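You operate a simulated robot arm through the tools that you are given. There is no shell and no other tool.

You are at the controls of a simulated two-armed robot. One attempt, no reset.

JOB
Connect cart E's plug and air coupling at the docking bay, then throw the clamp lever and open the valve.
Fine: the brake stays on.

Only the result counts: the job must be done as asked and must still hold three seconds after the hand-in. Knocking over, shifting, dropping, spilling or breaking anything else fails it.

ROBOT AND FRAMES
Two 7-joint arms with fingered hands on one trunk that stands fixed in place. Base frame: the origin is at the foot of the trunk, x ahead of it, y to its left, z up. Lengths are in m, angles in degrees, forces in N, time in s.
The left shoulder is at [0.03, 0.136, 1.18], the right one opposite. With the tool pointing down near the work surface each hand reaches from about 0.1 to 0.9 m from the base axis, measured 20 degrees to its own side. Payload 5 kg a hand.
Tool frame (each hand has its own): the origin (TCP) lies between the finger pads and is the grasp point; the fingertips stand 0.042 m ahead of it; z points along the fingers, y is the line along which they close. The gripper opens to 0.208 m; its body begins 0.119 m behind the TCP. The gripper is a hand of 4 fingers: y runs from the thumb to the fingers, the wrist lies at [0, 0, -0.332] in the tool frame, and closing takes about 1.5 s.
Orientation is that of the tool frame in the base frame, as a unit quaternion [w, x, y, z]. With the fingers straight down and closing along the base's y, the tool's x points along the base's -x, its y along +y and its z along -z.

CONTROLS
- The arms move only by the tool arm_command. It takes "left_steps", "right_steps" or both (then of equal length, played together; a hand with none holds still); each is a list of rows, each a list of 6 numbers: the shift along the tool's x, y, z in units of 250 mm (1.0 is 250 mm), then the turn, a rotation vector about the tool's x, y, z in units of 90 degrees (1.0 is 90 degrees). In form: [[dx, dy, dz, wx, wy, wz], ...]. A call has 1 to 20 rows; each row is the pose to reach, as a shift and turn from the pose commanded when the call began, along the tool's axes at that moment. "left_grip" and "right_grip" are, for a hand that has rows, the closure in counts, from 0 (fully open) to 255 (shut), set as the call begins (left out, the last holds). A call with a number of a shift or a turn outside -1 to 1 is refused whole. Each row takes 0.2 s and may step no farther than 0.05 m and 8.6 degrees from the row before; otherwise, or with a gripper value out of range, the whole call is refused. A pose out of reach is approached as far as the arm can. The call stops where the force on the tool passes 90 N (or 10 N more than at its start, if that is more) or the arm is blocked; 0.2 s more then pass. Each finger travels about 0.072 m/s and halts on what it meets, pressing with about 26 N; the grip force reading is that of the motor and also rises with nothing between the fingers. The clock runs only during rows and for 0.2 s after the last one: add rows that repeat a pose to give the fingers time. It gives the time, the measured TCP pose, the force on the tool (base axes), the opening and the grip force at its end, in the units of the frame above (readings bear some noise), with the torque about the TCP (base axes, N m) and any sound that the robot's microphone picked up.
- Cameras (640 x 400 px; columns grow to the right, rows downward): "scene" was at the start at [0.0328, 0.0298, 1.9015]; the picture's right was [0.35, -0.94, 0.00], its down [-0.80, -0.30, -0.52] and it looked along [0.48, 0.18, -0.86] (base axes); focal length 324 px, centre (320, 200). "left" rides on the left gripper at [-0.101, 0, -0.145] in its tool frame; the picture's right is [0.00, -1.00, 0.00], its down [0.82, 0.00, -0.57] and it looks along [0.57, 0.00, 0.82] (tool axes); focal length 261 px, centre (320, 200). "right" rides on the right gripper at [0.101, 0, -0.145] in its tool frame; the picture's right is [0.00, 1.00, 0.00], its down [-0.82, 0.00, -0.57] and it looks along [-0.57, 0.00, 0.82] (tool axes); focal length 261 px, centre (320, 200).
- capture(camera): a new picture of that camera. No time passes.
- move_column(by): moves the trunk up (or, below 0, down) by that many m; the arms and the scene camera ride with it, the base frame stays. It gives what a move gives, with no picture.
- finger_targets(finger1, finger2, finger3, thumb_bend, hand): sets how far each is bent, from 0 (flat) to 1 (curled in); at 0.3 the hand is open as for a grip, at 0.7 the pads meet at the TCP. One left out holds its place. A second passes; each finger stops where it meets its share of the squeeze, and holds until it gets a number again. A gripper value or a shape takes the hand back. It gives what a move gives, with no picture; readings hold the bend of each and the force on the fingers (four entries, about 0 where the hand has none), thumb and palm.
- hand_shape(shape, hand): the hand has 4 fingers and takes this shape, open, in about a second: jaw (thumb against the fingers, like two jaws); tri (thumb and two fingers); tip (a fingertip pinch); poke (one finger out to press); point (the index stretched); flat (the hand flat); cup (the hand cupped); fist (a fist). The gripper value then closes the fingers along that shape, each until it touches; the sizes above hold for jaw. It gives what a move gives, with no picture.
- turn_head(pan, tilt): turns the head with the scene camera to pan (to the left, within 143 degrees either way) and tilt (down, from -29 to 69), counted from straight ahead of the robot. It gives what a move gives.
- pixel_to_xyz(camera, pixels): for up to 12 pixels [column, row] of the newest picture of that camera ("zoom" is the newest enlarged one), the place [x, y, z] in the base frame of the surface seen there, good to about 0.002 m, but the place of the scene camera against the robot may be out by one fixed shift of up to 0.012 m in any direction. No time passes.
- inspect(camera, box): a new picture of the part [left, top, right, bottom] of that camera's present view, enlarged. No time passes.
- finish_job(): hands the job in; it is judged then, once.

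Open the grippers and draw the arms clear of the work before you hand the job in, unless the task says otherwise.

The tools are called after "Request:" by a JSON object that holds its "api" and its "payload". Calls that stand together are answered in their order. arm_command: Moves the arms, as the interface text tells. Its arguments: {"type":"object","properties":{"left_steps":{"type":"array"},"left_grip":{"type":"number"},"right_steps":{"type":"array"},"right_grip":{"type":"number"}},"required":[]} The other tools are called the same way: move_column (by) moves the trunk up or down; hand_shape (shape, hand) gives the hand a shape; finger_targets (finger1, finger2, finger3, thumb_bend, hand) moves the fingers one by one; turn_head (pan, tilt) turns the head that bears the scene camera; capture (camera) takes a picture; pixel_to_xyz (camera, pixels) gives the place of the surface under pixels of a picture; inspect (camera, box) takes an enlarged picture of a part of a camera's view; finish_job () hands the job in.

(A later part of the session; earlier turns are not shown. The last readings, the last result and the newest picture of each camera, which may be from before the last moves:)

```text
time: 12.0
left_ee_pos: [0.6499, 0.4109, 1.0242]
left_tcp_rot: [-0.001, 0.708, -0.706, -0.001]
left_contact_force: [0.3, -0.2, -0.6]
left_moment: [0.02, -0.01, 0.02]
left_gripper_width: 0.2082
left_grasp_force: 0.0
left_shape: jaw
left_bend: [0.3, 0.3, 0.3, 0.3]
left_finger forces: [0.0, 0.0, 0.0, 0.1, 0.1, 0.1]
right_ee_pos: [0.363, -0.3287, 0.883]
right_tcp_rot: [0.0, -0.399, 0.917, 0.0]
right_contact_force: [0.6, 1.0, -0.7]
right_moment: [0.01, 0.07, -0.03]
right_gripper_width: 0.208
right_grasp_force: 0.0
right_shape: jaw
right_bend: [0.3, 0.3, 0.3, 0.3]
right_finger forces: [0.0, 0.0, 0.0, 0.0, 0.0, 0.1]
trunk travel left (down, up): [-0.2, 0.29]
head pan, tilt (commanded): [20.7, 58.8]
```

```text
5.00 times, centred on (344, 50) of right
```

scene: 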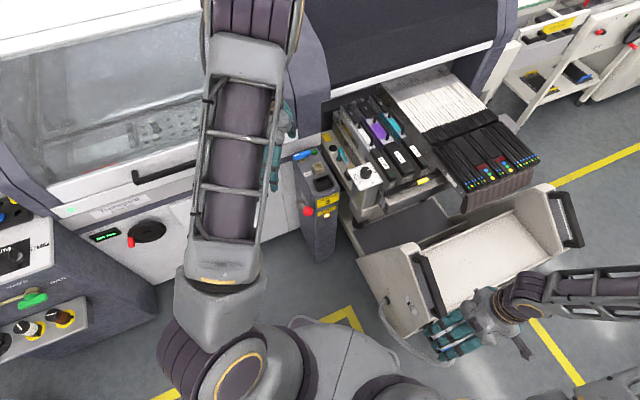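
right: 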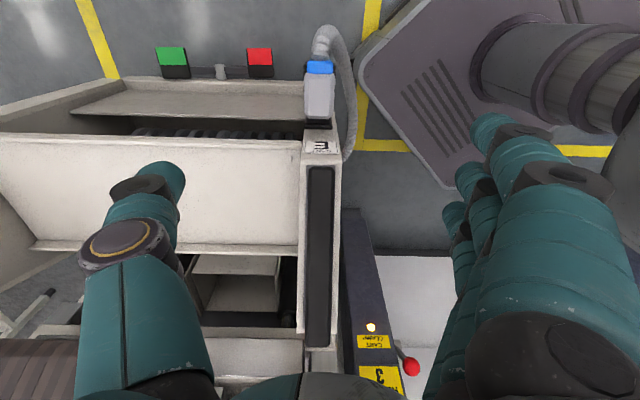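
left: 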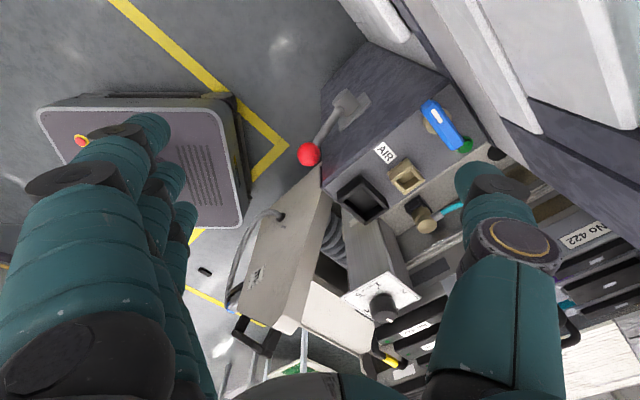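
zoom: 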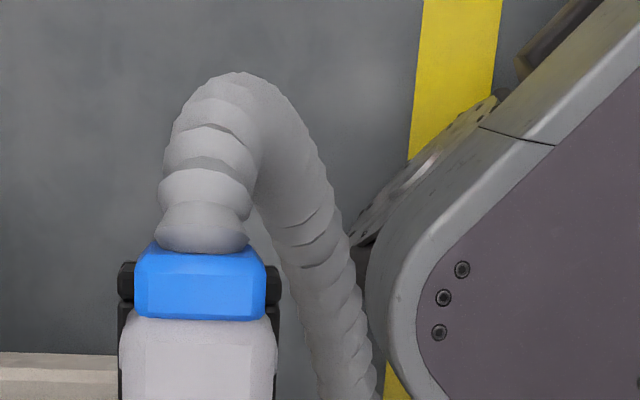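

The cable hangs below the fingers' path, so the way is clear. I'll descend to z≈0.70 over the plug, offset toward the cable end, and then check.

Request:
{"api": "arm_command", "payload": {"right_steps": [[0.088, 0.004, 0.0, 0, 0, 0], [0.088, 0.004, 0.18, 0, 0, 0], [0.088, 0.004, 0.36, 0, 0, 0], [0.088, 0.004, 0.54, 0, 0, 0], [0.088, 0.004, 0.64, 0, 0, 0], [0.088, 0.004, 0.732, 0, 0, 0]]}}

Request:
{"api": "capture", "payload": {"camera": "right"}}

Request:
{"api": "inspect", "payload": {"camera": "scene", "box": [390, 270, 550, 370]}}

```text
time: 13.4
left_ee_pos: [0.6507, 0.4114, 1.0244]
left_tcp_rot: [0.0, -0.707, 0.707, 0.0]
left_contact_force: [0.2, -1.0, -0.1]
left_moment: [0.07, 0.06, 0.02]
left_gripper_width: 0.2078
left_grasp_force: 0.0
left_shape: jaw
left_bend: [0.3, 0.3, 0.3, 0.3]
left_finger forces: [0.0, 0.0, 0.0, 0.1, 0.0, 0.0]
right_ee_pos: [0.3475, -0.3446, 0.6969]
right_tcp_rot: [0.0, -0.399, 0.917, 0.001]
right_contact_force: [-0.1, -1.9, -0.3]
right_moment: [0.09, 0.04, 0.0]
right_gripper_width: 0.2078
right_grasp_force: 0.0
right_shape: jaw
right_bend: [0.3, 0.3, 0.3, 0.3]
right_finger forces: [0.0, 0.0, 0.0, 0.0, 0.1, 0.0]
trunk travel left (down, up): [-0.2, 0.29]
head pan, tilt (commanded): [20.7, 58.8]
```

```text
taken
```

right: 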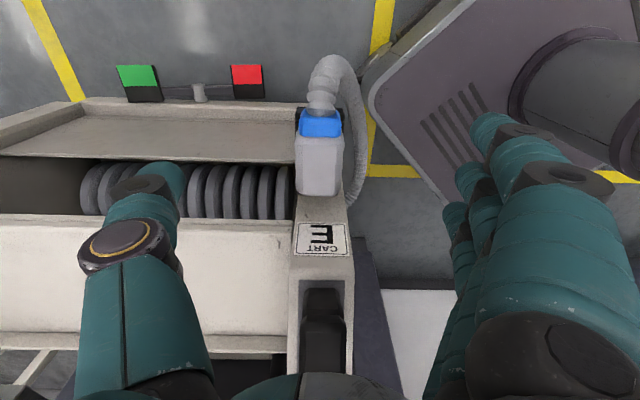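

```text
4.00 times, centred on (470, 320) of scene
```

zoom: 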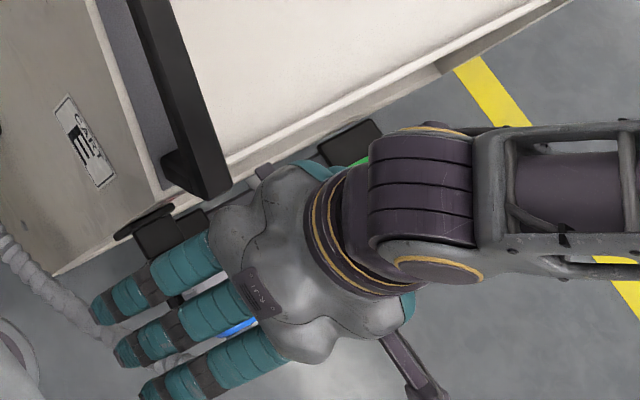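

The hand is at (0.3475,-0.345,0.697) with no contact, and in the enlarged scene its cart-side edge is near the handle end at (205,190). I'll measure that gap before going lower.

Request:
{"api": "pixel_to_xyz", "payload": {"camera": "zoom", "pixels": [[225, 205], [245, 190], [265, 172], [285, 168], [310, 165], [205, 190], [225, 185], [215, 240], [240, 215], [190, 190], [330, 195], [270, 200]]}}

Request:
{"api": "pixel_to_xyz", "payload": {"camera": "right", "pixels": [[320, 290], [322, 310], [305, 290], [340, 290], [320, 140], [297, 160], [342, 160], [320, 190], [320, 115], [300, 290], [322, 330], [322, 370]]}}

```text
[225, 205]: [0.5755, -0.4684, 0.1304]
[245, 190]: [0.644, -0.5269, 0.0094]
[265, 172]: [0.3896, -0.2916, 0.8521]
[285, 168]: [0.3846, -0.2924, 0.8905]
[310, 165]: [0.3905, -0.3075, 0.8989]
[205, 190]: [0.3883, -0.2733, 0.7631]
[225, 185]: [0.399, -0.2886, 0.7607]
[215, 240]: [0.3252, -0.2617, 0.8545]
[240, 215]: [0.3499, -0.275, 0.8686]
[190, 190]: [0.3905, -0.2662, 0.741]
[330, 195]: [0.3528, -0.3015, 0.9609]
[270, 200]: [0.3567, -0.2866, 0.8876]
```

```text
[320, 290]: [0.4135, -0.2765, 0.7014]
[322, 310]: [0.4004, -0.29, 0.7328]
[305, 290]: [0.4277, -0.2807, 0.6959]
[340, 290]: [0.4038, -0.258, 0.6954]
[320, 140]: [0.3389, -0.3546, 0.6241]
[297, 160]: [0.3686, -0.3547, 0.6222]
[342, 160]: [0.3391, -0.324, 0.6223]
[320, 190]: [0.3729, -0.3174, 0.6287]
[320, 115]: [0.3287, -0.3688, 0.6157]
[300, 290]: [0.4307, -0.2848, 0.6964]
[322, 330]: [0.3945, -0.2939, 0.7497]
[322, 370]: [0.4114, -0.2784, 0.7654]
```

The gap between the hand and the handle end is only about 9 mm, so I'll lean the palm 10° back toward the cable side about the closing axis. Then I'll lower the hand to z≈0.62.

Request:
{"api": "arm_command", "payload": {"right_steps": [[0, 0, 0, 0, -0.0555, 0], [0, 0, 0, 0, -0.111, 0], [0, 0, 0.1, 0, -0.111, 0], [0, 0, 0.2, 0, -0.111, 0], [0, 0, 0.26, 0, -0.111, 0], [0, 0, 0.32, 0, -0.111, 0]]}}

Request:
{"api": "capture", "payload": {"camera": "right"}}

Request:
{"api": "inspect", "payload": {"camera": "scene", "box": [390, 270, 550, 370]}}

```text
time: 14.8
left_ee_pos: [0.6498, 0.4092, 1.0234]
left_tcp_rot: [0.0, -0.706, 0.708, 0.0]
left_contact_force: [0.3, -0.3, -0.1]
left_moment: [0.02, 0.0, 0.02]
left_gripper_width: 0.208
left_grasp_force: 0.1
left_shape: jaw
left_bend: [0.3, 0.3, 0.3, 0.3]
left_finger forces: [0.1, 0.0, 0.1, 0.0, 0.1, 0.0]
right_ee_pos: [0.3442, -0.3469, 0.6187]
right_tcp_rot: [0.08, -0.397, 0.914, 0.035]
right_contact_force: [-0.1, -0.5, 0.8]
right_moment: [0.02, -0.02, 0.0]
right_gripper_width: 0.2084
right_grasp_force: 0.0
right_shape: jaw
right_bend: [0.3, 0.3, 0.3, 0.3]
right_finger forces: [0.0, 0.0, 0.1, 0.0, 0.0, 0.0]
trunk travel left (down, up): [-0.2, 0.29]
head pan, tilt (commanded): [20.7, 58.8]
```

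```text
taken
```

right: 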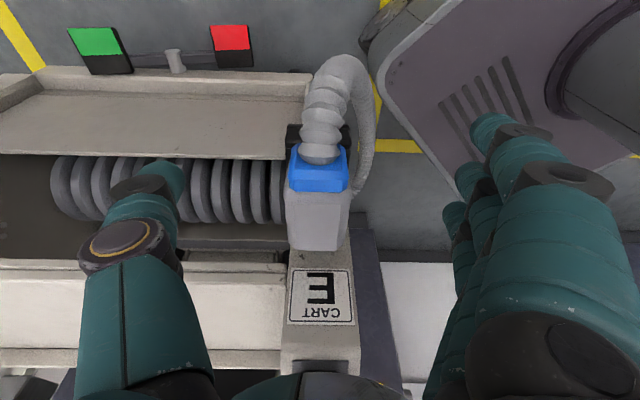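

```text
4.00 times, centred on (470, 320) of scene
```

zoom: 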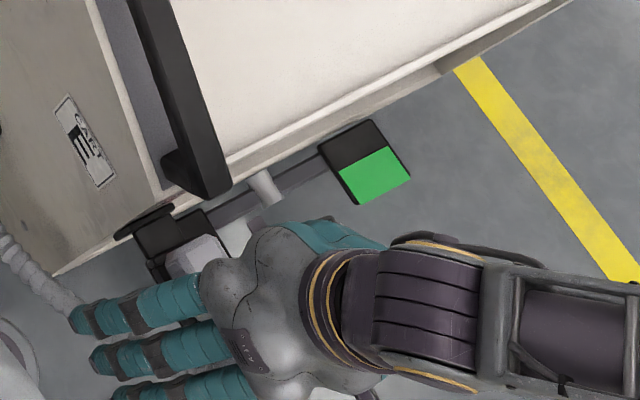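

The hand now clears the handle, and the plug is centred under it at column ~318. I'll close the right hand on the plug while holding still.

Request:
{"api": "arm_command", "payload": {"right_steps": [[0, 0, 0, 0, 0, 0], [0, 0, 0, 0, 0, 0], [0, 0, 0, 0, 0, 0], [0, 0, 0, 0, 0, 0], [0, 0, 0, 0, 0, 0], [0, 0, 0, 0, 0, 0], [0, 0, 0, 0, 0, 0], [0, 0, 0, 0, 0, 0], [0, 0, 0, 0, 0, 0]], "right_grip": 255}}

Request:
{"api": "capture", "payload": {"camera": "right"}}

```text
time: 16.8
left_ee_pos: [0.6503, 0.4106, 1.023]
left_tcp_rot: [-0.001, -0.707, 0.708, 0.0]
left_contact_force: [1.0, -0.1, 1.0]
left_moment: [-0.03, 0.02, 0.03]
left_gripper_width: 0.2078
left_grasp_force: 0.1
left_shape: jaw
left_bend: [0.3, 0.3, 0.3, 0.3]
left_finger forces: [0.1, 0.0, 0.0, 0.1, 0.1, 0.0]
right_ee_pos: [0.3456, -0.3459, 0.6187]
right_tcp_rot: [0.08, -0.398, 0.913, 0.035]
right_contact_force: [-0.1, -0.1, 0.3]
right_moment: [-0.04, 0.02, 0.03]
right_gripper_width: 0.0285
right_grasp_force: 25.3
right_shape: jaw
right_bend: [0.7, 0.72, 0.72, 0.7]
right_finger forces: [0.0, 11.4, 9.2, 0.0, 21.1, 0.0]
trunk travel left (down, up): [-0.2, 0.29]
head pan, tilt (commanded): [20.7, 58.8]
```

```text
taken
```

right: 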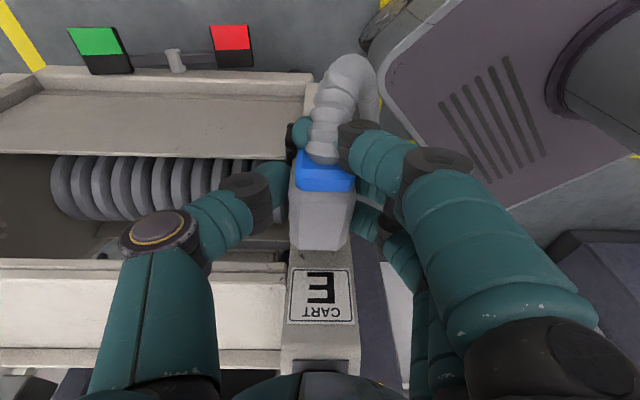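

The grip reads 25 N with two fingers and the thumb loaded. I'll look closely at how the plug is held before lifting.

Request:
{"api": "inspect", "payload": {"camera": "right", "box": [240, 110, 400, 260]}}

Request:
{"api": "inspect", "payload": {"camera": "scene", "box": [400, 300, 480, 370]}}

```text
2.67 times, centred on (320, 185) of right
```

zoom: 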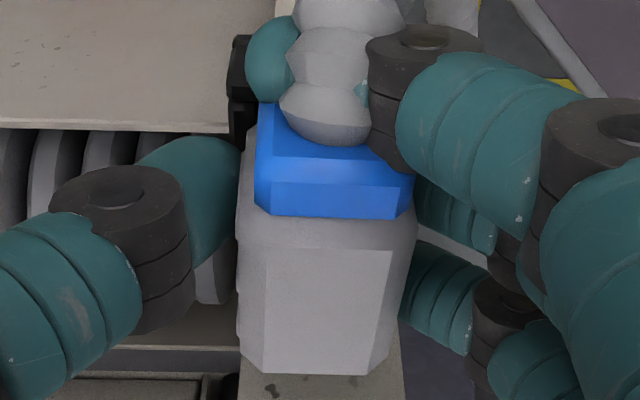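

```text
5.71 times, centred on (440, 335) of scene
```

zoom: 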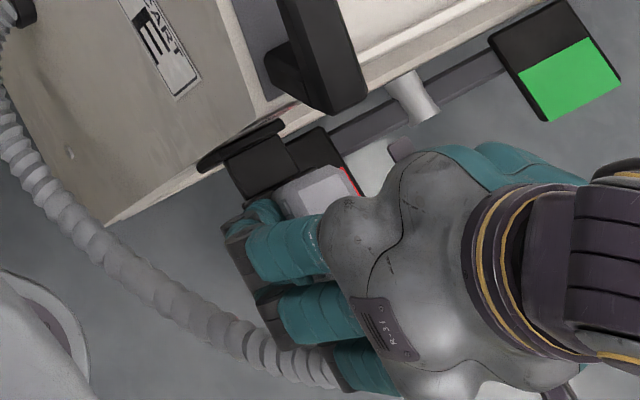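

The plug is held by the thumb and two fingers, with the rear finger hooked behind the collar. I'll lift it straight up 60 mm in small steps, compensating for the 10° lean.

Request:
{"api": "arm_command", "payload": {"right_steps": [[-0.007, 0, -0.0394, 0, 0, 0], [-0.0139, 0, -0.0788, 0, 0, 0], [-0.0208, 0, -0.1182, 0, 0, 0], [-0.0278, 0, -0.1576, 0, 0, 0], [-0.0347, 0, -0.197, 0, 0, 0], [-0.0417, 0, -0.2364, 0, 0, 0]]}}

Request:
{"api": "capture", "payload": {"camera": "right"}}

Request:
{"api": "capture", "payload": {"camera": "scene"}}

```text
time: 18.2
left_ee_pos: [0.6488, 0.4122, 1.0229]
left_tcp_rot: [0.0, -0.707, 0.707, 0.0]
left_contact_force: [-0.7, 0.6, -0.5]
left_moment: [-0.04, 0.02, 0.01]
left_gripper_width: 0.208
left_grasp_force: 0.1
left_shape: jaw
left_bend: [0.3, 0.3, 0.3, 0.3]
left_finger forces: [0.0, 0.0, 0.0, 0.0, 0.0, 0.0]
right_ee_pos: [0.3469, -0.3452, 0.6807]
right_tcp_rot: [0.08, -0.397, 0.914, 0.035]
right_contact_force: [-0.4, -0.1, -3.4]
right_moment: [-0.06, 0.02, 0.01]
right_gripper_width: 0.0285
right_grasp_force: 26.2
right_shape: jaw
right_bend: [0.7, 0.72, 0.72, 0.7]
right_finger forces: [0.0, 11.3, 9.2, 0.0, 20.5, 0.1]
trunk travel left (down, up): [-0.2, 0.29]
head pan, tilt (commanded): [20.7, 58.8]
```

```text
taken
```

right: 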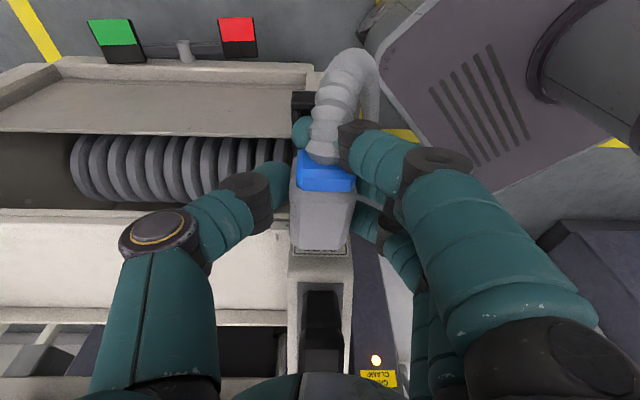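

```text
taken
```

scene: 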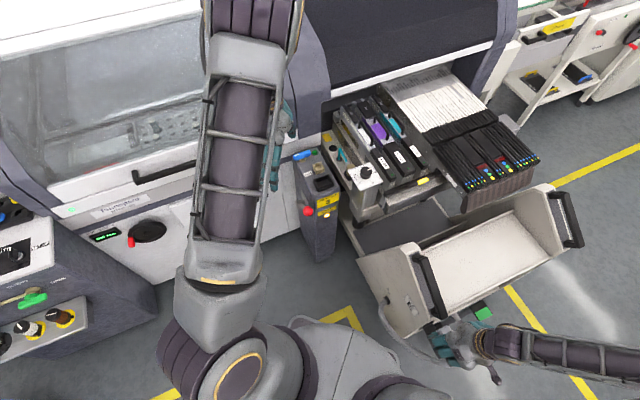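

The plug came out freely with about 3.4 N of weight on the hand. I'll raise it another 0.2 m and then look at the empty holder for any keying.

Request:
{"api": "arm_command", "payload": {"right_steps": [[-0.0278, 0, -0.1576, 0, 0, 0], [-0.0556, 0, -0.3152, 0, 0, 0], [-0.0834, 0, -0.4728, 0, 0, 0], [-0.1112, 0, -0.6304, 0, 0, 0], [-0.1389, 0, -0.788, 0, 0, 0]]}}

Request:
{"api": "capture", "payload": {"camera": "right"}}

Request:
{"api": "capture", "payload": {"camera": "scene"}}

Request:
{"api": "inspect", "payload": {"camera": "scene", "box": [390, 280, 490, 370]}}

```text
time: 19.4
left_ee_pos: [0.6485, 0.4125, 1.024]
left_tcp_rot: [-0.001, 0.708, -0.706, 0.001]
left_contact_force: [-1.3, 0.5, -0.1]
left_moment: [-0.15, -0.08, 0.02]
left_gripper_width: 0.2081
left_grasp_force: 0.1
left_shape: jaw
left_bend: [0.3, 0.3, 0.3, 0.3]
left_finger forces: [0.0, 0.0, 0.0, 0.1, 0.1, 0.0]
right_ee_pos: [0.3457, -0.3453, 0.8816]
right_tcp_rot: [0.08, -0.397, 0.914, 0.034]
right_contact_force: [0.6, 0.4, -1.7]
right_moment: [-0.12, 0.0, -0.04]
right_gripper_width: 0.0283
right_grasp_force: 26.0
right_shape: jaw
right_bend: [0.7, 0.72, 0.72, 0.7]
right_finger forces: [0.2, 11.4, 9.1, 0.1, 20.5, 0.0]
trunk travel left (down, up): [-0.2, 0.29]
head pan, tilt (commanded): [20.7, 58.8]
```

```text
taken
```

right: 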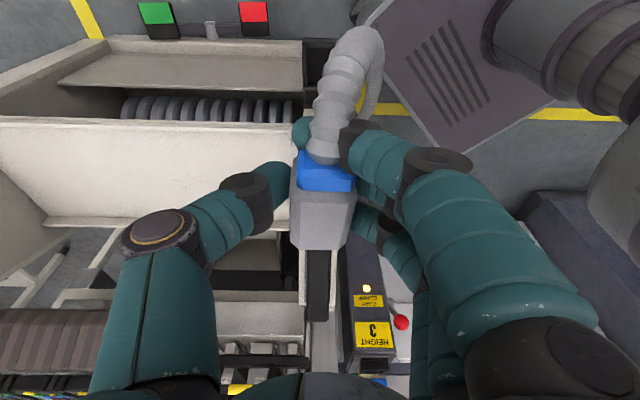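

```text
taken
```

scene: 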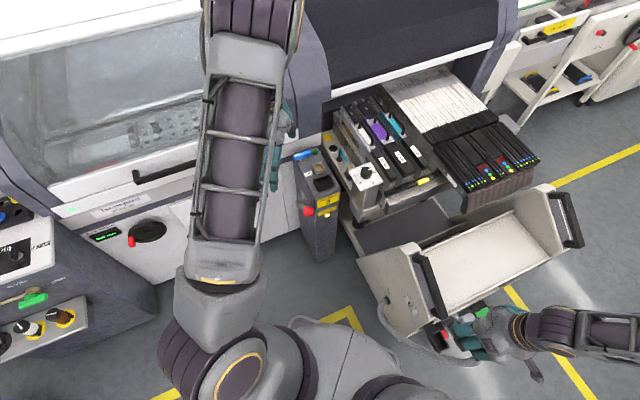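

```text
4.44 times, centred on (440, 325) of scene
```

zoom: 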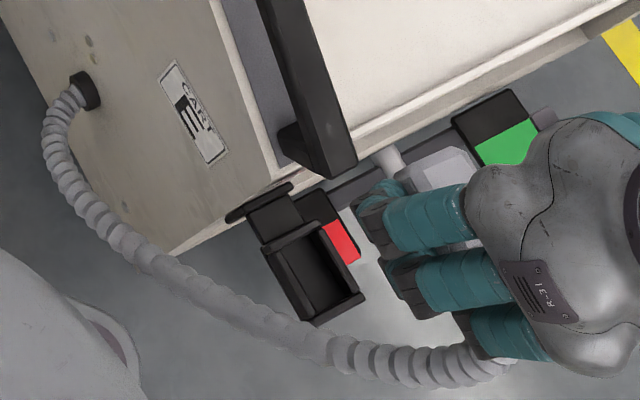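

The empty black holder is visible at about (310,270) in this enlargement. I'll zoom in further on it and compare it with the bay socket.

Request:
{"api": "inspect", "payload": {"camera": "scene", "box": [440, 325, 480, 355]}}

Request:
{"api": "inspect", "payload": {"camera": "scene", "box": [440, 325, 472, 345]}}

Request:
{"api": "inspect", "payload": {"camera": "left", "box": [330, 170, 394, 226]}}

Request:
{"api": "inspect", "payload": {"camera": "scene", "box": [296, 150, 344, 198]}}

```text
13.33 times, centred on (460, 340) of scene
```

zoom: 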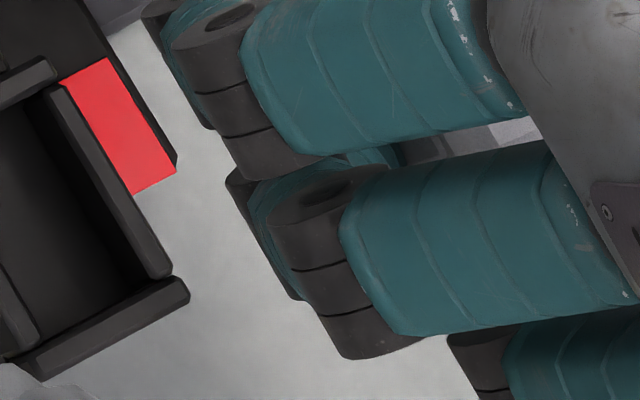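

```text
16.00 times, centred on (456, 335) of scene
```

zoom: 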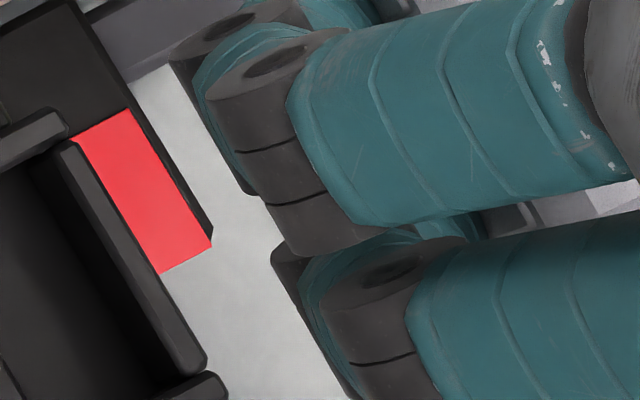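

```text
7.14 times, centred on (362, 198) of left
```

zoom: 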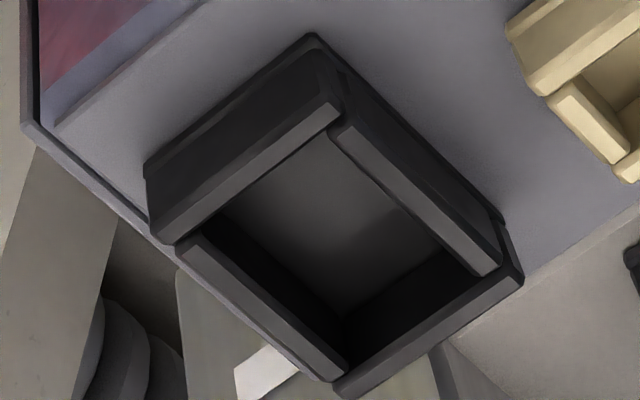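

```text
8.33 times, centred on (320, 174) of scene
```

zoom: 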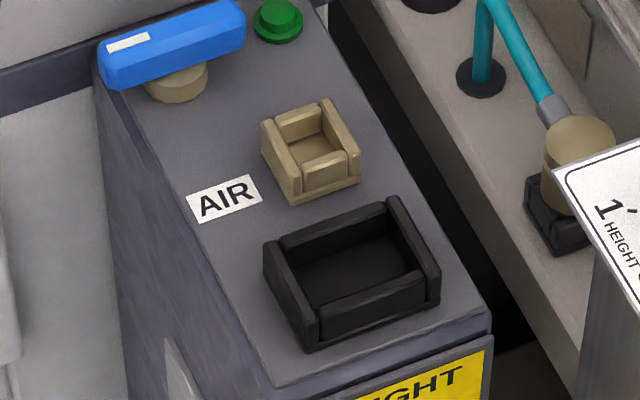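

The holder and bay socket are both plain symmetric rectangular frames, so either cable direction could fit. I'll measure the dial plate and column near the bay to see which hand orientation clears them.

Request:
{"api": "inspect", "payload": {"camera": "left", "box": [320, 220, 480, 320]}}

Request:
{"api": "pixel_to_xyz", "payload": {"camera": "zoom", "pixels": [[100, 300], [245, 205], [395, 305], [245, 230], [300, 280], [200, 130], [110, 200], [310, 180], [60, 60], [220, 340], [180, 260], [330, 300]]}}

Request:
{"api": "inspect", "payload": {"camera": "scene", "box": [300, 140, 396, 200]}}

Request:
{"api": "pixel_to_xyz", "payload": {"camera": "zoom", "pixels": [[325, 275], [475, 225], [545, 320], [385, 390], [430, 260], [440, 310], [150, 255], [285, 205], [310, 180], [350, 260]]}}

```text
4.00 times, centred on (400, 270) of left
```

zoom: 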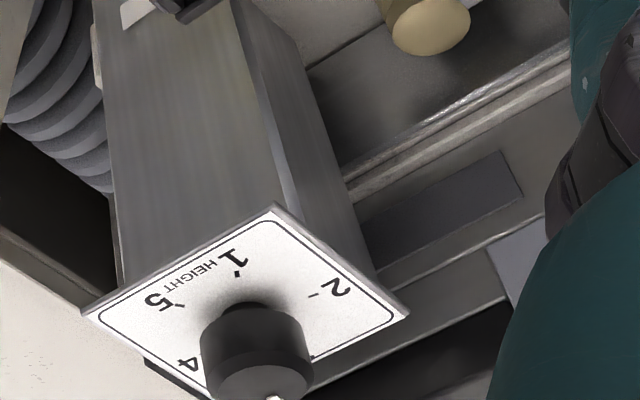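

```text
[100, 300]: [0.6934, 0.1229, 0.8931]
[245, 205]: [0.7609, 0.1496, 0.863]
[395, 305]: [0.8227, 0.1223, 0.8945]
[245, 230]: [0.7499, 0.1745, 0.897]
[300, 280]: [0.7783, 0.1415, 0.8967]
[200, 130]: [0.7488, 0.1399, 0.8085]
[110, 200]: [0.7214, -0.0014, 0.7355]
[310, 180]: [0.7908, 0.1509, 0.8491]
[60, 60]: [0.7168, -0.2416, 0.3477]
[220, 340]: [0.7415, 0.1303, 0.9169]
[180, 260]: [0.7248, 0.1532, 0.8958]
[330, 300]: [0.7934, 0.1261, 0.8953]
```

```text
6.67 times, centred on (348, 170) of scene
```

zoom: 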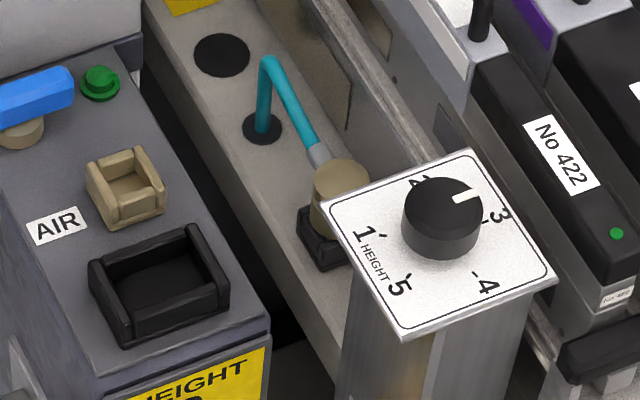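

```text
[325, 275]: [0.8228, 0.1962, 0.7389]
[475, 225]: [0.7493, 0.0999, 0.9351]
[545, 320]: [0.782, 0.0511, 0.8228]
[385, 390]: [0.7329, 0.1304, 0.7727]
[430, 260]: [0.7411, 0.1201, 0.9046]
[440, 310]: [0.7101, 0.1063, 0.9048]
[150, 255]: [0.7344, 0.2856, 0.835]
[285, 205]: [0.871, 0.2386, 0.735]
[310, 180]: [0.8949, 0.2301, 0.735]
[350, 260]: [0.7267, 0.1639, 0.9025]
```

The dial plate (z≈0.896) starts 85 mm to the right of the socket, while the left side has room, so I'll insert with the cable end toward the lever side, mirroring the cart's cable outlet. First I'll draw the left hand back to give the right hand space while keeping the bay in its view.

Request:
{"api": "arm_command", "payload": {"left_steps": [[-0.06, 0.06, -0.11, 0, 0, 0], [-0.12, 0.12, -0.22, 0, 0, 0], [-0.18, 0.18, -0.33, 0, 0, 0], [-0.24, 0.24, -0.44, 0, 0, 0], [-0.3, 0.3, -0.5, 0, 0, 0], [-0.36, 0.36, -0.54, 0, 0, 0]]}}

Request:
{"api": "capture", "payload": {"camera": "left"}}

Request:
{"api": "pixel_to_xyz", "payload": {"camera": "scene", "pixels": [[388, 300], [384, 300], [392, 320], [410, 345], [440, 360], [385, 310]]}}

```text
time: 20.8
left_ee_pos: [0.5586, 0.5013, 1.1608]
left_tcp_rot: [0.0, -0.707, 0.707, -0.001]
left_contact_force: [0.1, -0.9, 0.3]
left_moment: [-0.03, -0.08, 0.0]
left_gripper_width: 0.208
left_grasp_force: 0.0
left_shape: jaw
left_bend: [0.3, 0.3, 0.3, 0.3]
left_finger forces: [0.1, 0.1, 0.1, 0.0, 0.0, 0.0]
right_ee_pos: [0.3454, -0.3466, 0.8798]
right_tcp_rot: [0.08, -0.397, 0.914, 0.035]
right_contact_force: [-1.2, -0.1, -2.2]
right_moment: [-0.08, 0.0, -0.02]
right_gripper_width: 0.0286
right_grasp_force: 26.0
right_shape: jaw
right_bend: [0.7, 0.72, 0.72, 0.7]
right_finger forces: [0.0, 11.5, 9.2, 0.1, 20.6, 0.1]
trunk travel left (down, up): [-0.2, 0.29]
head pan, tilt (commanded): [20.7, 58.8]
```

```text
taken
```

left: 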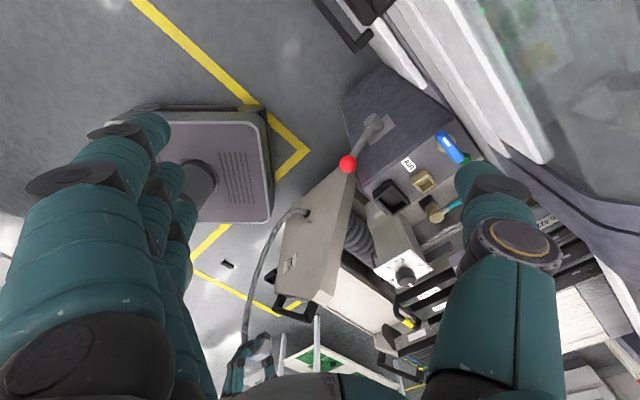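

```text
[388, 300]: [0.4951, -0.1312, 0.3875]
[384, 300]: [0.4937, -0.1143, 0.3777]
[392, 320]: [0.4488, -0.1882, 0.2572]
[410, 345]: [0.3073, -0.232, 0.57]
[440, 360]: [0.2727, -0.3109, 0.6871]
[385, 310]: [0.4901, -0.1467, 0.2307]
```

The cable follows freely (only ~2 N on the hand). I'll raise the plug to z≈1.06 first.

Request:
{"api": "arm_command", "payload": {"right_steps": [[-0.025, 0, -0.142, 0, 0, 0], [-0.05, 0, -0.284, 0, 0, 0], [-0.075, 0, -0.425, 0, 0, 0], [-0.1, 0, -0.567, 0, 0, 0], [-0.125, 0, -0.709, 0, 0, 0]]}}

Request:
{"api": "capture", "payload": {"camera": "scene"}}

```text
time: 22.0
left_ee_pos: [0.5584, 0.5002, 1.1589]
left_tcp_rot: [-0.001, 0.708, -0.707, 0.0]
left_contact_force: [-0.8, 0.1, 0.6]
left_moment: [-0.04, -0.06, -0.01]
left_gripper_width: 0.2078
left_grasp_force: 0.0
left_shape: jaw
left_bend: [0.3, 0.3, 0.3, 0.3]
left_finger forces: [0.0, 0.0, 0.0, 0.0, 0.1, 0.1]
right_ee_pos: [0.3533, -0.349, 1.0599]
right_tcp_rot: [0.079, -0.399, 0.913, 0.037]
right_contact_force: [-0.4, 1.0, -1.3]
right_moment: [-0.13, -0.02, -0.05]
right_gripper_width: 0.0284
right_grasp_force: 26.1
right_shape: jaw
right_bend: [0.7, 0.72, 0.72, 0.7]
right_finger forces: [0.1, 11.4, 9.0, 0.0, 20.4, 0.0]
right hand out of reach, approached as far as the arm can: row 3, 4, 5
trunk travel left (down, up): [-0.2, 0.29]
head pan, tilt (commanded): [20.7, 58.8]
```

```text
taken
```

scene: 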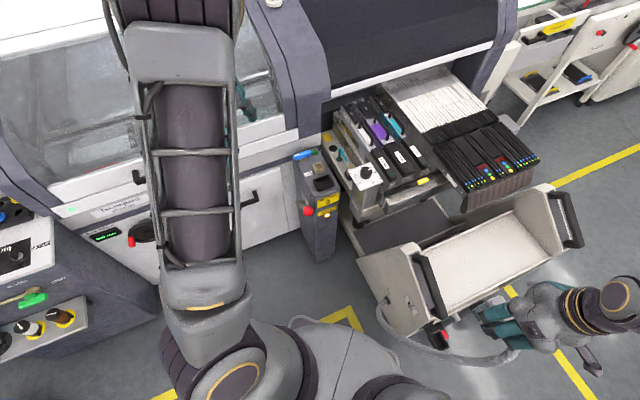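

The arm was near its reach limit that close to the trunk, but the plug is up at z≈1.06. I'll move forward and to the left now, turning halfway (-46°) toward the bay's yaw.

Request:
{"api": "arm_command", "payload": {"right_steps": [[-0.1195, 0.0311, 0.0211, 0.0111, 0, 0.0629], [-0.239, 0.0622, 0.0421, 0.0222, 0, 0.1258], [-0.3585, 0.0934, 0.0632, 0.0333, 0, 0.1888], [-0.478, 0.1245, 0.0842, 0.0443, 0, 0.2517], [-0.5975, 0.1556, 0.1053, 0.0554, 0, 0.3146], [-0.717, 0.1867, 0.1264, 0.0665, 0, 0.3775], [-0.8365, 0.2179, 0.1474, 0.0776, 0, 0.4405], [-0.956, 0.249, 0.1685, 0.0887, 0, 0.5034]]}}

Request:
{"api": "capture", "payload": {"camera": "scene"}}

Request:
{"api": "capture", "payload": {"camera": "right"}}

```text
time: 23.8
left_ee_pos: [0.5606, 0.5026, 1.1581]
left_tcp_rot: [-0.001, -0.707, 0.707, -0.001]
left_contact_force: [-0.4, 1.1, -0.6]
left_moment: [-0.19, 0.03, -0.01]
left_gripper_width: 0.2079
left_grasp_force: 0.1
left_shape: jaw
left_bend: [0.3, 0.3, 0.3, 0.3]
left_finger forces: [0.1, 0.1, 0.1, 0.0, 0.0, 0.0]
right_ee_pos: [0.4721, -0.1287, 1.0599]
right_tcp_rot: [0.087, -0.008, 0.996, 0.0]
right_contact_force: [0.5, 0.8, -3.0]
right_moment: [-0.14, 0.08, -0.03]
right_gripper_width: 0.0285
right_grasp_force: 26.0
right_shape: jaw
right_bend: [0.7, 0.72, 0.72, 0.7]
right_finger forces: [0.1, 11.6, 9.0, 0.1, 20.5, 0.0]
right hand out of reach, approached as far as the arm can: row 1, 2, 3, 4
trunk travel left (down, up): [-0.2, 0.29]
head pan, tilt (commanded): [20.7, 58.8]
```

```text
taken
```

scene: 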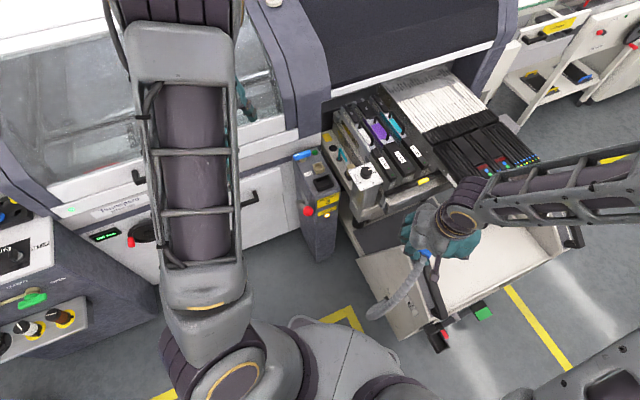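

```text
taken
```

right: 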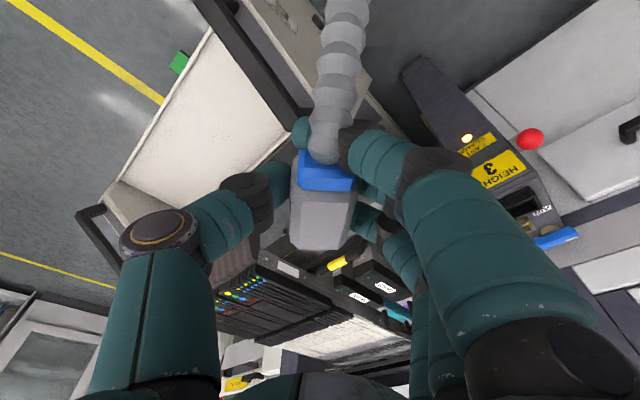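

The plug hangs steady at ψ≈1°. Before the final turn I'll check in the right camera exactly how the plug sits in the hand.

Request:
{"api": "inspect", "payload": {"camera": "right", "box": [264, 130, 376, 270]}}

Request:
{"api": "pixel_to_xyz", "payload": {"camera": "zoom", "pixels": [[220, 150], [415, 150], [230, 200], [400, 200], [260, 235], [370, 235], [265, 310], [355, 310], [310, 240], [310, 310], [240, 330], [390, 330]]}}

```text
2.86 times, centred on (320, 200) of right
```

zoom: 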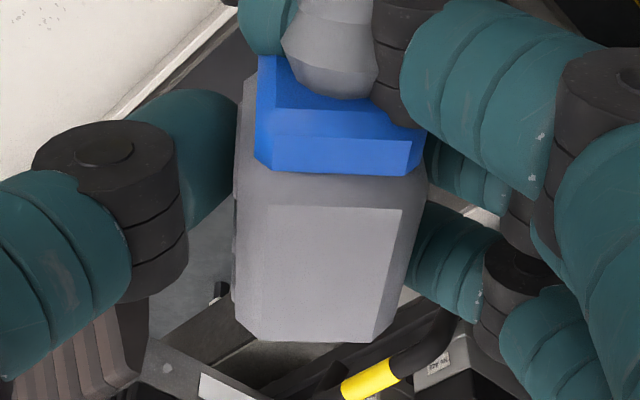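

```text
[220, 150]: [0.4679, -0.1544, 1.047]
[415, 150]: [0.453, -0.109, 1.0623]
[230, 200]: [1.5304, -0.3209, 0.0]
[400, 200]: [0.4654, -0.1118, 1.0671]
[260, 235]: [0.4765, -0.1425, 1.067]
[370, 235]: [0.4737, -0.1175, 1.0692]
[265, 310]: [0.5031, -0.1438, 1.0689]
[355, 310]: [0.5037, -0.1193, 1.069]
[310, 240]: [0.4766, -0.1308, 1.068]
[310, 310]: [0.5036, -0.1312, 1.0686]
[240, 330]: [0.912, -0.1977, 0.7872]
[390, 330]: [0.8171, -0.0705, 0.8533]
```

The light panel appears slightly turned in the grip. I'll measure its edge points to get the plug's yaw relative to the hand.

Request:
{"api": "pixel_to_xyz", "payload": {"camera": "zoom", "pixels": [[273, 206], [402, 211], [259, 332], [376, 342], [266, 270], [390, 275], [258, 158], [424, 165], [235, 290], [237, 335], [265, 172], [410, 175]]}}

Request:
{"api": "inspect", "payload": {"camera": "right", "box": [276, 190, 372, 250]}}

```text
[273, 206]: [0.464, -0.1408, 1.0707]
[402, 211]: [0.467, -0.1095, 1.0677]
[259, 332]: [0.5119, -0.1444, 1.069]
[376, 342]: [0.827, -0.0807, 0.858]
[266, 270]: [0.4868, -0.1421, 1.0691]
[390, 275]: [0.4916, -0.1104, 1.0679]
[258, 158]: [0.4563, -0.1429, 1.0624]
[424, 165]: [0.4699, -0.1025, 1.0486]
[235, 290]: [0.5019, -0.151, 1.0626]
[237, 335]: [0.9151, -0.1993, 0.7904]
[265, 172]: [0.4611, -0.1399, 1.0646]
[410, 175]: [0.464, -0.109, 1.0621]
```

```text
6.67 times, centred on (324, 220) of right
```

zoom: 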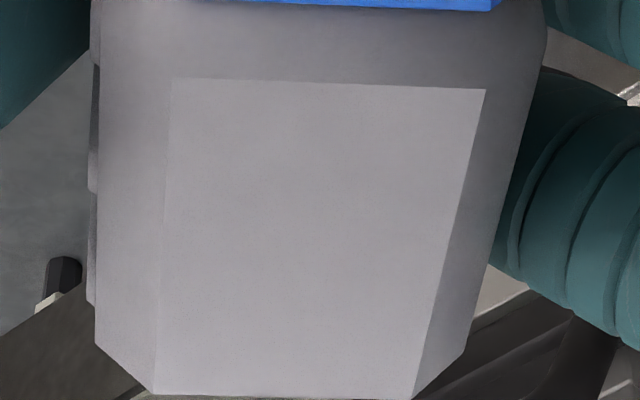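

The panel's edges suggest the plug is turned about -5° relative to the hand. I'll measure a finer set of edge points to confirm it.

Request:
{"api": "pixel_to_xyz", "payload": {"camera": "zoom", "pixels": [[173, 82], [168, 180], [163, 280], [158, 380], [483, 95], [466, 170], [446, 250], [428, 320], [415, 380], [300, 86], [285, 390], [400, 385]]}}

```text
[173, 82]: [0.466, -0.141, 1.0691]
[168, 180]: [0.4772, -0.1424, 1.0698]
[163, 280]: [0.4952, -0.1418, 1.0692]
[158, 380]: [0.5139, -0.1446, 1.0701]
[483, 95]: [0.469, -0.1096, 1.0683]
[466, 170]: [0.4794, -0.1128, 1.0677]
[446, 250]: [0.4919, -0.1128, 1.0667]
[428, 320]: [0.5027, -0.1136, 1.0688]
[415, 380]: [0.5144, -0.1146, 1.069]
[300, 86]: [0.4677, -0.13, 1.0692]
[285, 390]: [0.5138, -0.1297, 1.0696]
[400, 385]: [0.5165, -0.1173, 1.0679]
```

All edge fits agree: the plug is yawed about -5.8° in the hand, level, with its nose centre about 16 mm ahead of the TCP. I'll take that into account and move the first part of the way toward the bay at z 1.06, turning -20°.

Request:
{"api": "arm_command", "payload": {"right_steps": [[-0.0858, 0.1513, 0.0151, 0.0064, 0, 0.0365], [-0.1717, 0.3025, 0.0303, 0.0129, 0, 0.073], [-0.2575, 0.4538, 0.0454, 0.0193, 0, 0.1095], [-0.3433, 0.6051, 0.0605, 0.0257, 0, 0.1459], [-0.4292, 0.7563, 0.0757, 0.0322, 0, 0.1824], [-0.515, 0.9076, 0.0908, 0.0386, 0, 0.2189]]}}

Request:
{"api": "capture", "payload": {"camera": "scene"}}

Request:
{"api": "capture", "payload": {"camera": "left"}}

```text
time: 25.2
left_ee_pos: [0.5612, 0.5025, 1.1584]
left_tcp_rot: [0.0, 0.707, -0.707, 0.001]
left_contact_force: [0.2, 0.7, -0.5]
left_moment: [-0.17, 0.07, -0.05]
left_gripper_width: 0.2077
left_grasp_force: 0.1
left_shape: jaw
left_bend: [0.3, 0.3, 0.3, 0.3]
left_finger forces: [0.0, 0.0, 0.0, 0.0, 0.0, 0.0]
right_ee_pos: [0.6017, 0.0994, 1.0588]
right_tcp_rot: [0.085, 0.165, 0.982, -0.016]
right_contact_force: [0.4, -0.2, -2.3]
right_moment: [-0.06, 0.13, -0.03]
right_gripper_width: 0.0283
right_grasp_force: 25.7
right_shape: jaw
right_bend: [0.7, 0.72, 0.72, 0.7]
right_finger forces: [0.0, 11.7, 9.2, 0.1, 20.7, 0.0]
trunk travel left (down, up): [-0.2, 0.29]
head pan, tilt (commanded): [20.7, 58.8]
```

```text
taken
```

scene: 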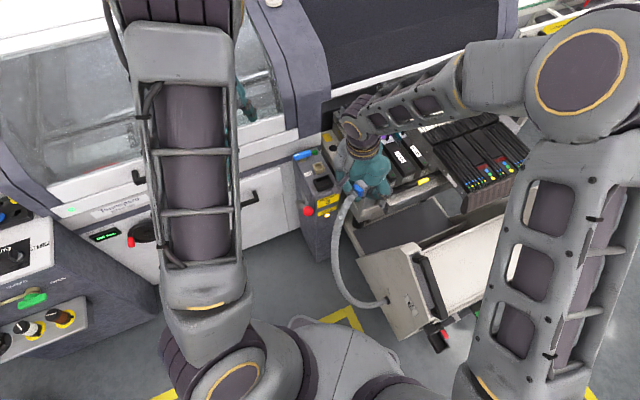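

```text
taken
```

left: 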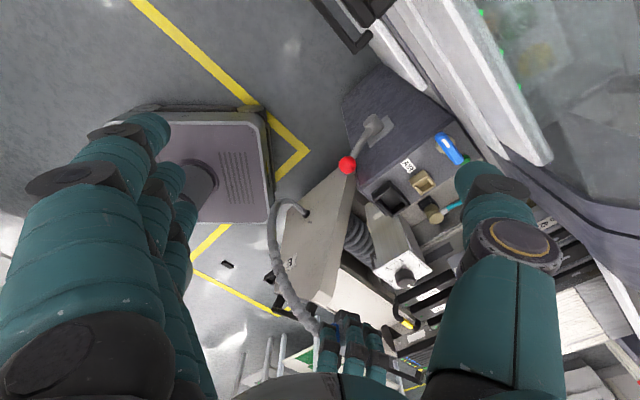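

Now at ψ≈-19°, forces normal and the cable trailing freely. I'll make the second part of the move to hover over the black socket.

Request:
{"api": "arm_command", "payload": {"right_steps": [[-0.0345, 0.1638, 0.0061, 0.008, 0, 0.0452], [-0.069, 0.3277, 0.0122, 0.0159, 0, 0.0904], [-0.1036, 0.4915, 0.0182, 0.0239, 0, 0.1356], [-0.1381, 0.6554, 0.0243, 0.0318, 0, 0.1808], [-0.1726, 0.8192, 0.0304, 0.0398, 0, 0.226]]}}

Request:
{"api": "capture", "payload": {"camera": "right"}}

Request:
{"api": "capture", "payload": {"camera": "left"}}

Request:
{"api": "capture", "payload": {"camera": "scene"}}

```text
time: 26.4
left_ee_pos: [0.5614, 0.5023, 1.1588]
left_tcp_rot: [-0.001, -0.707, 0.707, 0.0]
left_contact_force: [0.0, 1.6, 0.0]
left_moment: [-0.15, 0.03, -0.05]
left_gripper_width: 0.2081
left_grasp_force: 0.1
left_shape: jaw
left_bend: [0.3, 0.3, 0.3, 0.3]
left_finger forces: [0.1, 0.1, 0.0, 0.0, 0.0, 0.1]
right_ee_pos: [0.7084, 0.2787, 1.0563]
right_tcp_rot: [0.082, 0.339, 0.937, -0.031]
right_contact_force: [0.8, -0.7, -3.5]
right_moment: [0.02, 0.15, -0.01]
right_gripper_width: 0.0282
right_grasp_force: 26.3
right_shape: jaw
right_bend: [0.7, 0.72, 0.72, 0.7]
right_finger forces: [0.0, 11.7, 9.1, 0.0, 20.7, 0.0]
trunk travel left (down, up): [-0.2, 0.29]
head pan, tilt (commanded): [20.7, 58.8]
```

```text
taken
```

right: 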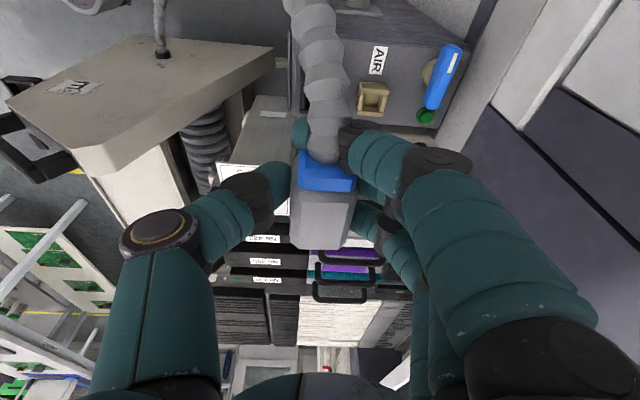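

```text
taken
```

left: 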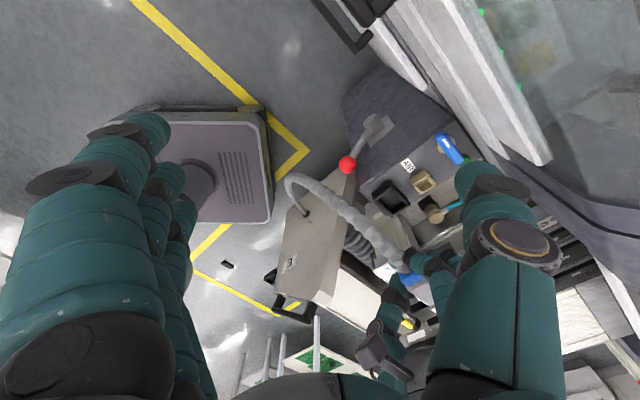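

```text
taken
```

scene: 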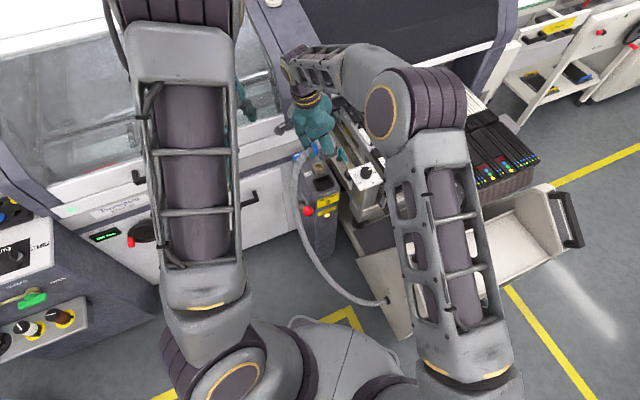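

The plug hovers above the bay with the cable trailing on the lever side. I'll re-measure the panel's edges in the right camera to get the nose centre and yaw here.

Request:
{"api": "inspect", "payload": {"camera": "right", "box": [276, 190, 372, 250]}}

Request:
{"api": "pixel_to_xyz", "payload": {"camera": "zoom", "pixels": [[173, 82], [168, 180], [163, 280], [158, 380], [483, 95], [466, 170], [446, 250], [428, 320], [415, 380], [300, 86], [285, 390], [320, 240]]}}

Request:
{"api": "inspect", "payload": {"camera": "left", "box": [350, 160, 510, 310]}}

```text
6.67 times, centred on (324, 220) of right
```

zoom: 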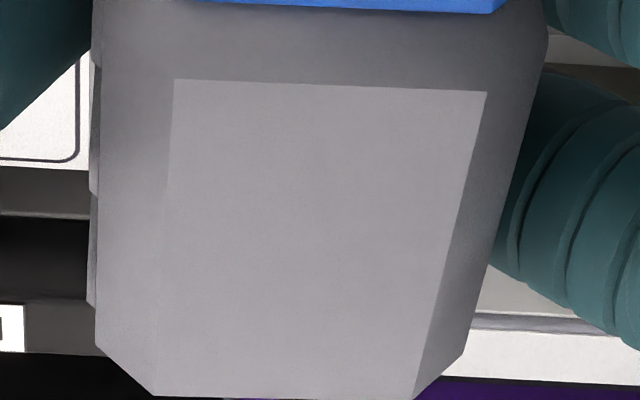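

```text
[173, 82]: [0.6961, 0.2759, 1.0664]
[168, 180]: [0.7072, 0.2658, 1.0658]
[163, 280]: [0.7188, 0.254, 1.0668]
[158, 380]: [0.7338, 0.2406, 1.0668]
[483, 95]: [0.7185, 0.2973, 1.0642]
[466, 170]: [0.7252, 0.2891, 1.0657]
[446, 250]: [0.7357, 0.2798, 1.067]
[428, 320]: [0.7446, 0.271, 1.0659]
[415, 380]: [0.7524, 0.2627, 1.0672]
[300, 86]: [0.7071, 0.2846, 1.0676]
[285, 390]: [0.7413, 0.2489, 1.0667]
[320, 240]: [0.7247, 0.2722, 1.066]
```

```text
2.67 times, centred on (430, 235) of left
```

zoom: 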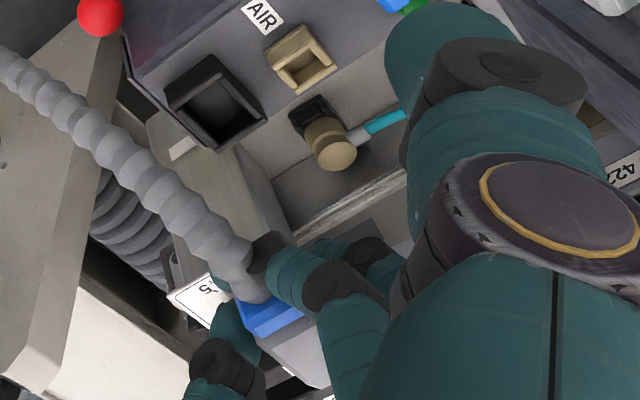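

The measured nose centre (0.7234,0.2709) matches the socket centre (0.7221,0.2708) to about 1 mm, with yaw within about 1°. I'll lower the plug to just above the rim and look from the side with the left camera.

Request:
{"api": "arm_command", "payload": {"right_steps": [[0.0238, 0, 0.1353, 0, 0, 0], [0.0477, 0, 0.2705, 0, 0, 0], [0.0715, 0, 0.4058, 0, 0, 0]]}}

Request:
{"api": "capture", "payload": {"camera": "left"}}

Request:
{"api": "inspect", "payload": {"camera": "left", "box": [350, 160, 478, 240]}}

Request:
{"api": "capture", "payload": {"camera": "right"}}

Request:
{"api": "inspect", "payload": {"camera": "scene", "box": [270, 120, 366, 190]}}

```text
time: 27.2
left_ee_pos: [0.5613, 0.5015, 1.1579]
left_tcp_rot: [0.0, -0.707, 0.708, 0.0]
left_contact_force: [1.0, -0.3, -0.2]
left_moment: [-0.06, 0.06, 0.0]
left_gripper_width: 0.2078
left_grasp_force: 0.0
left_shape: jaw
left_bend: [0.3, 0.3, 0.3, 0.3]
left_finger forces: [0.0, 0.1, 0.1, 0.0, 0.0, 0.0]
right_ee_pos: [0.7102, 0.2781, 0.9541]
right_tcp_rot: [0.081, 0.339, 0.937, -0.029]
right_contact_force: [1.3, 0.4, -1.7]
right_moment: [-0.04, 0.17, -0.07]
right_gripper_width: 0.0281
right_grasp_force: 25.8
right_shape: jaw
right_bend: [0.7, 0.72, 0.72, 0.7]
right_finger forces: [0.0, 11.8, 9.0, 0.1, 20.6, 0.0]
trunk travel left (down, up): [-0.2, 0.29]
head pan, tilt (commanded): [20.7, 58.8]
```

```text
taken
```

left: 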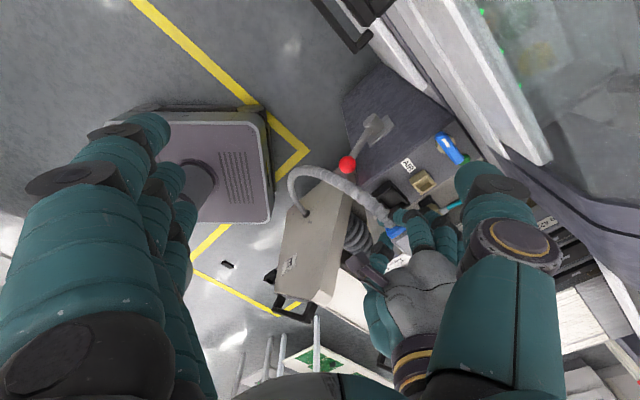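

```text
5.00 times, centred on (414, 200) of left
```

zoom: 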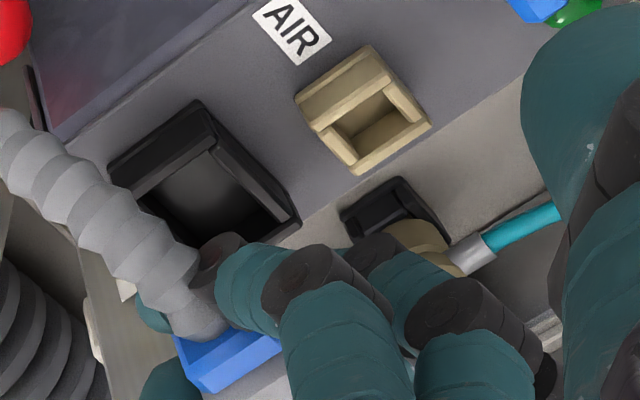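

```text
taken
```

right: 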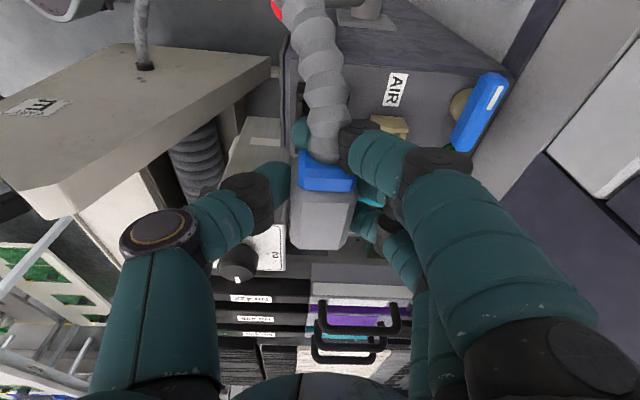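

```text
5.71 times, centred on (318, 155) of scene
```

zoom: 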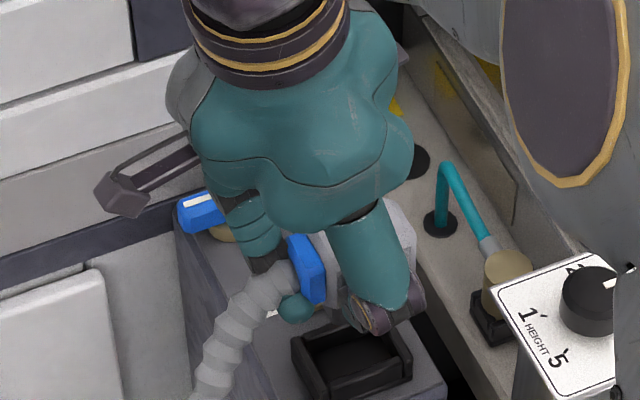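

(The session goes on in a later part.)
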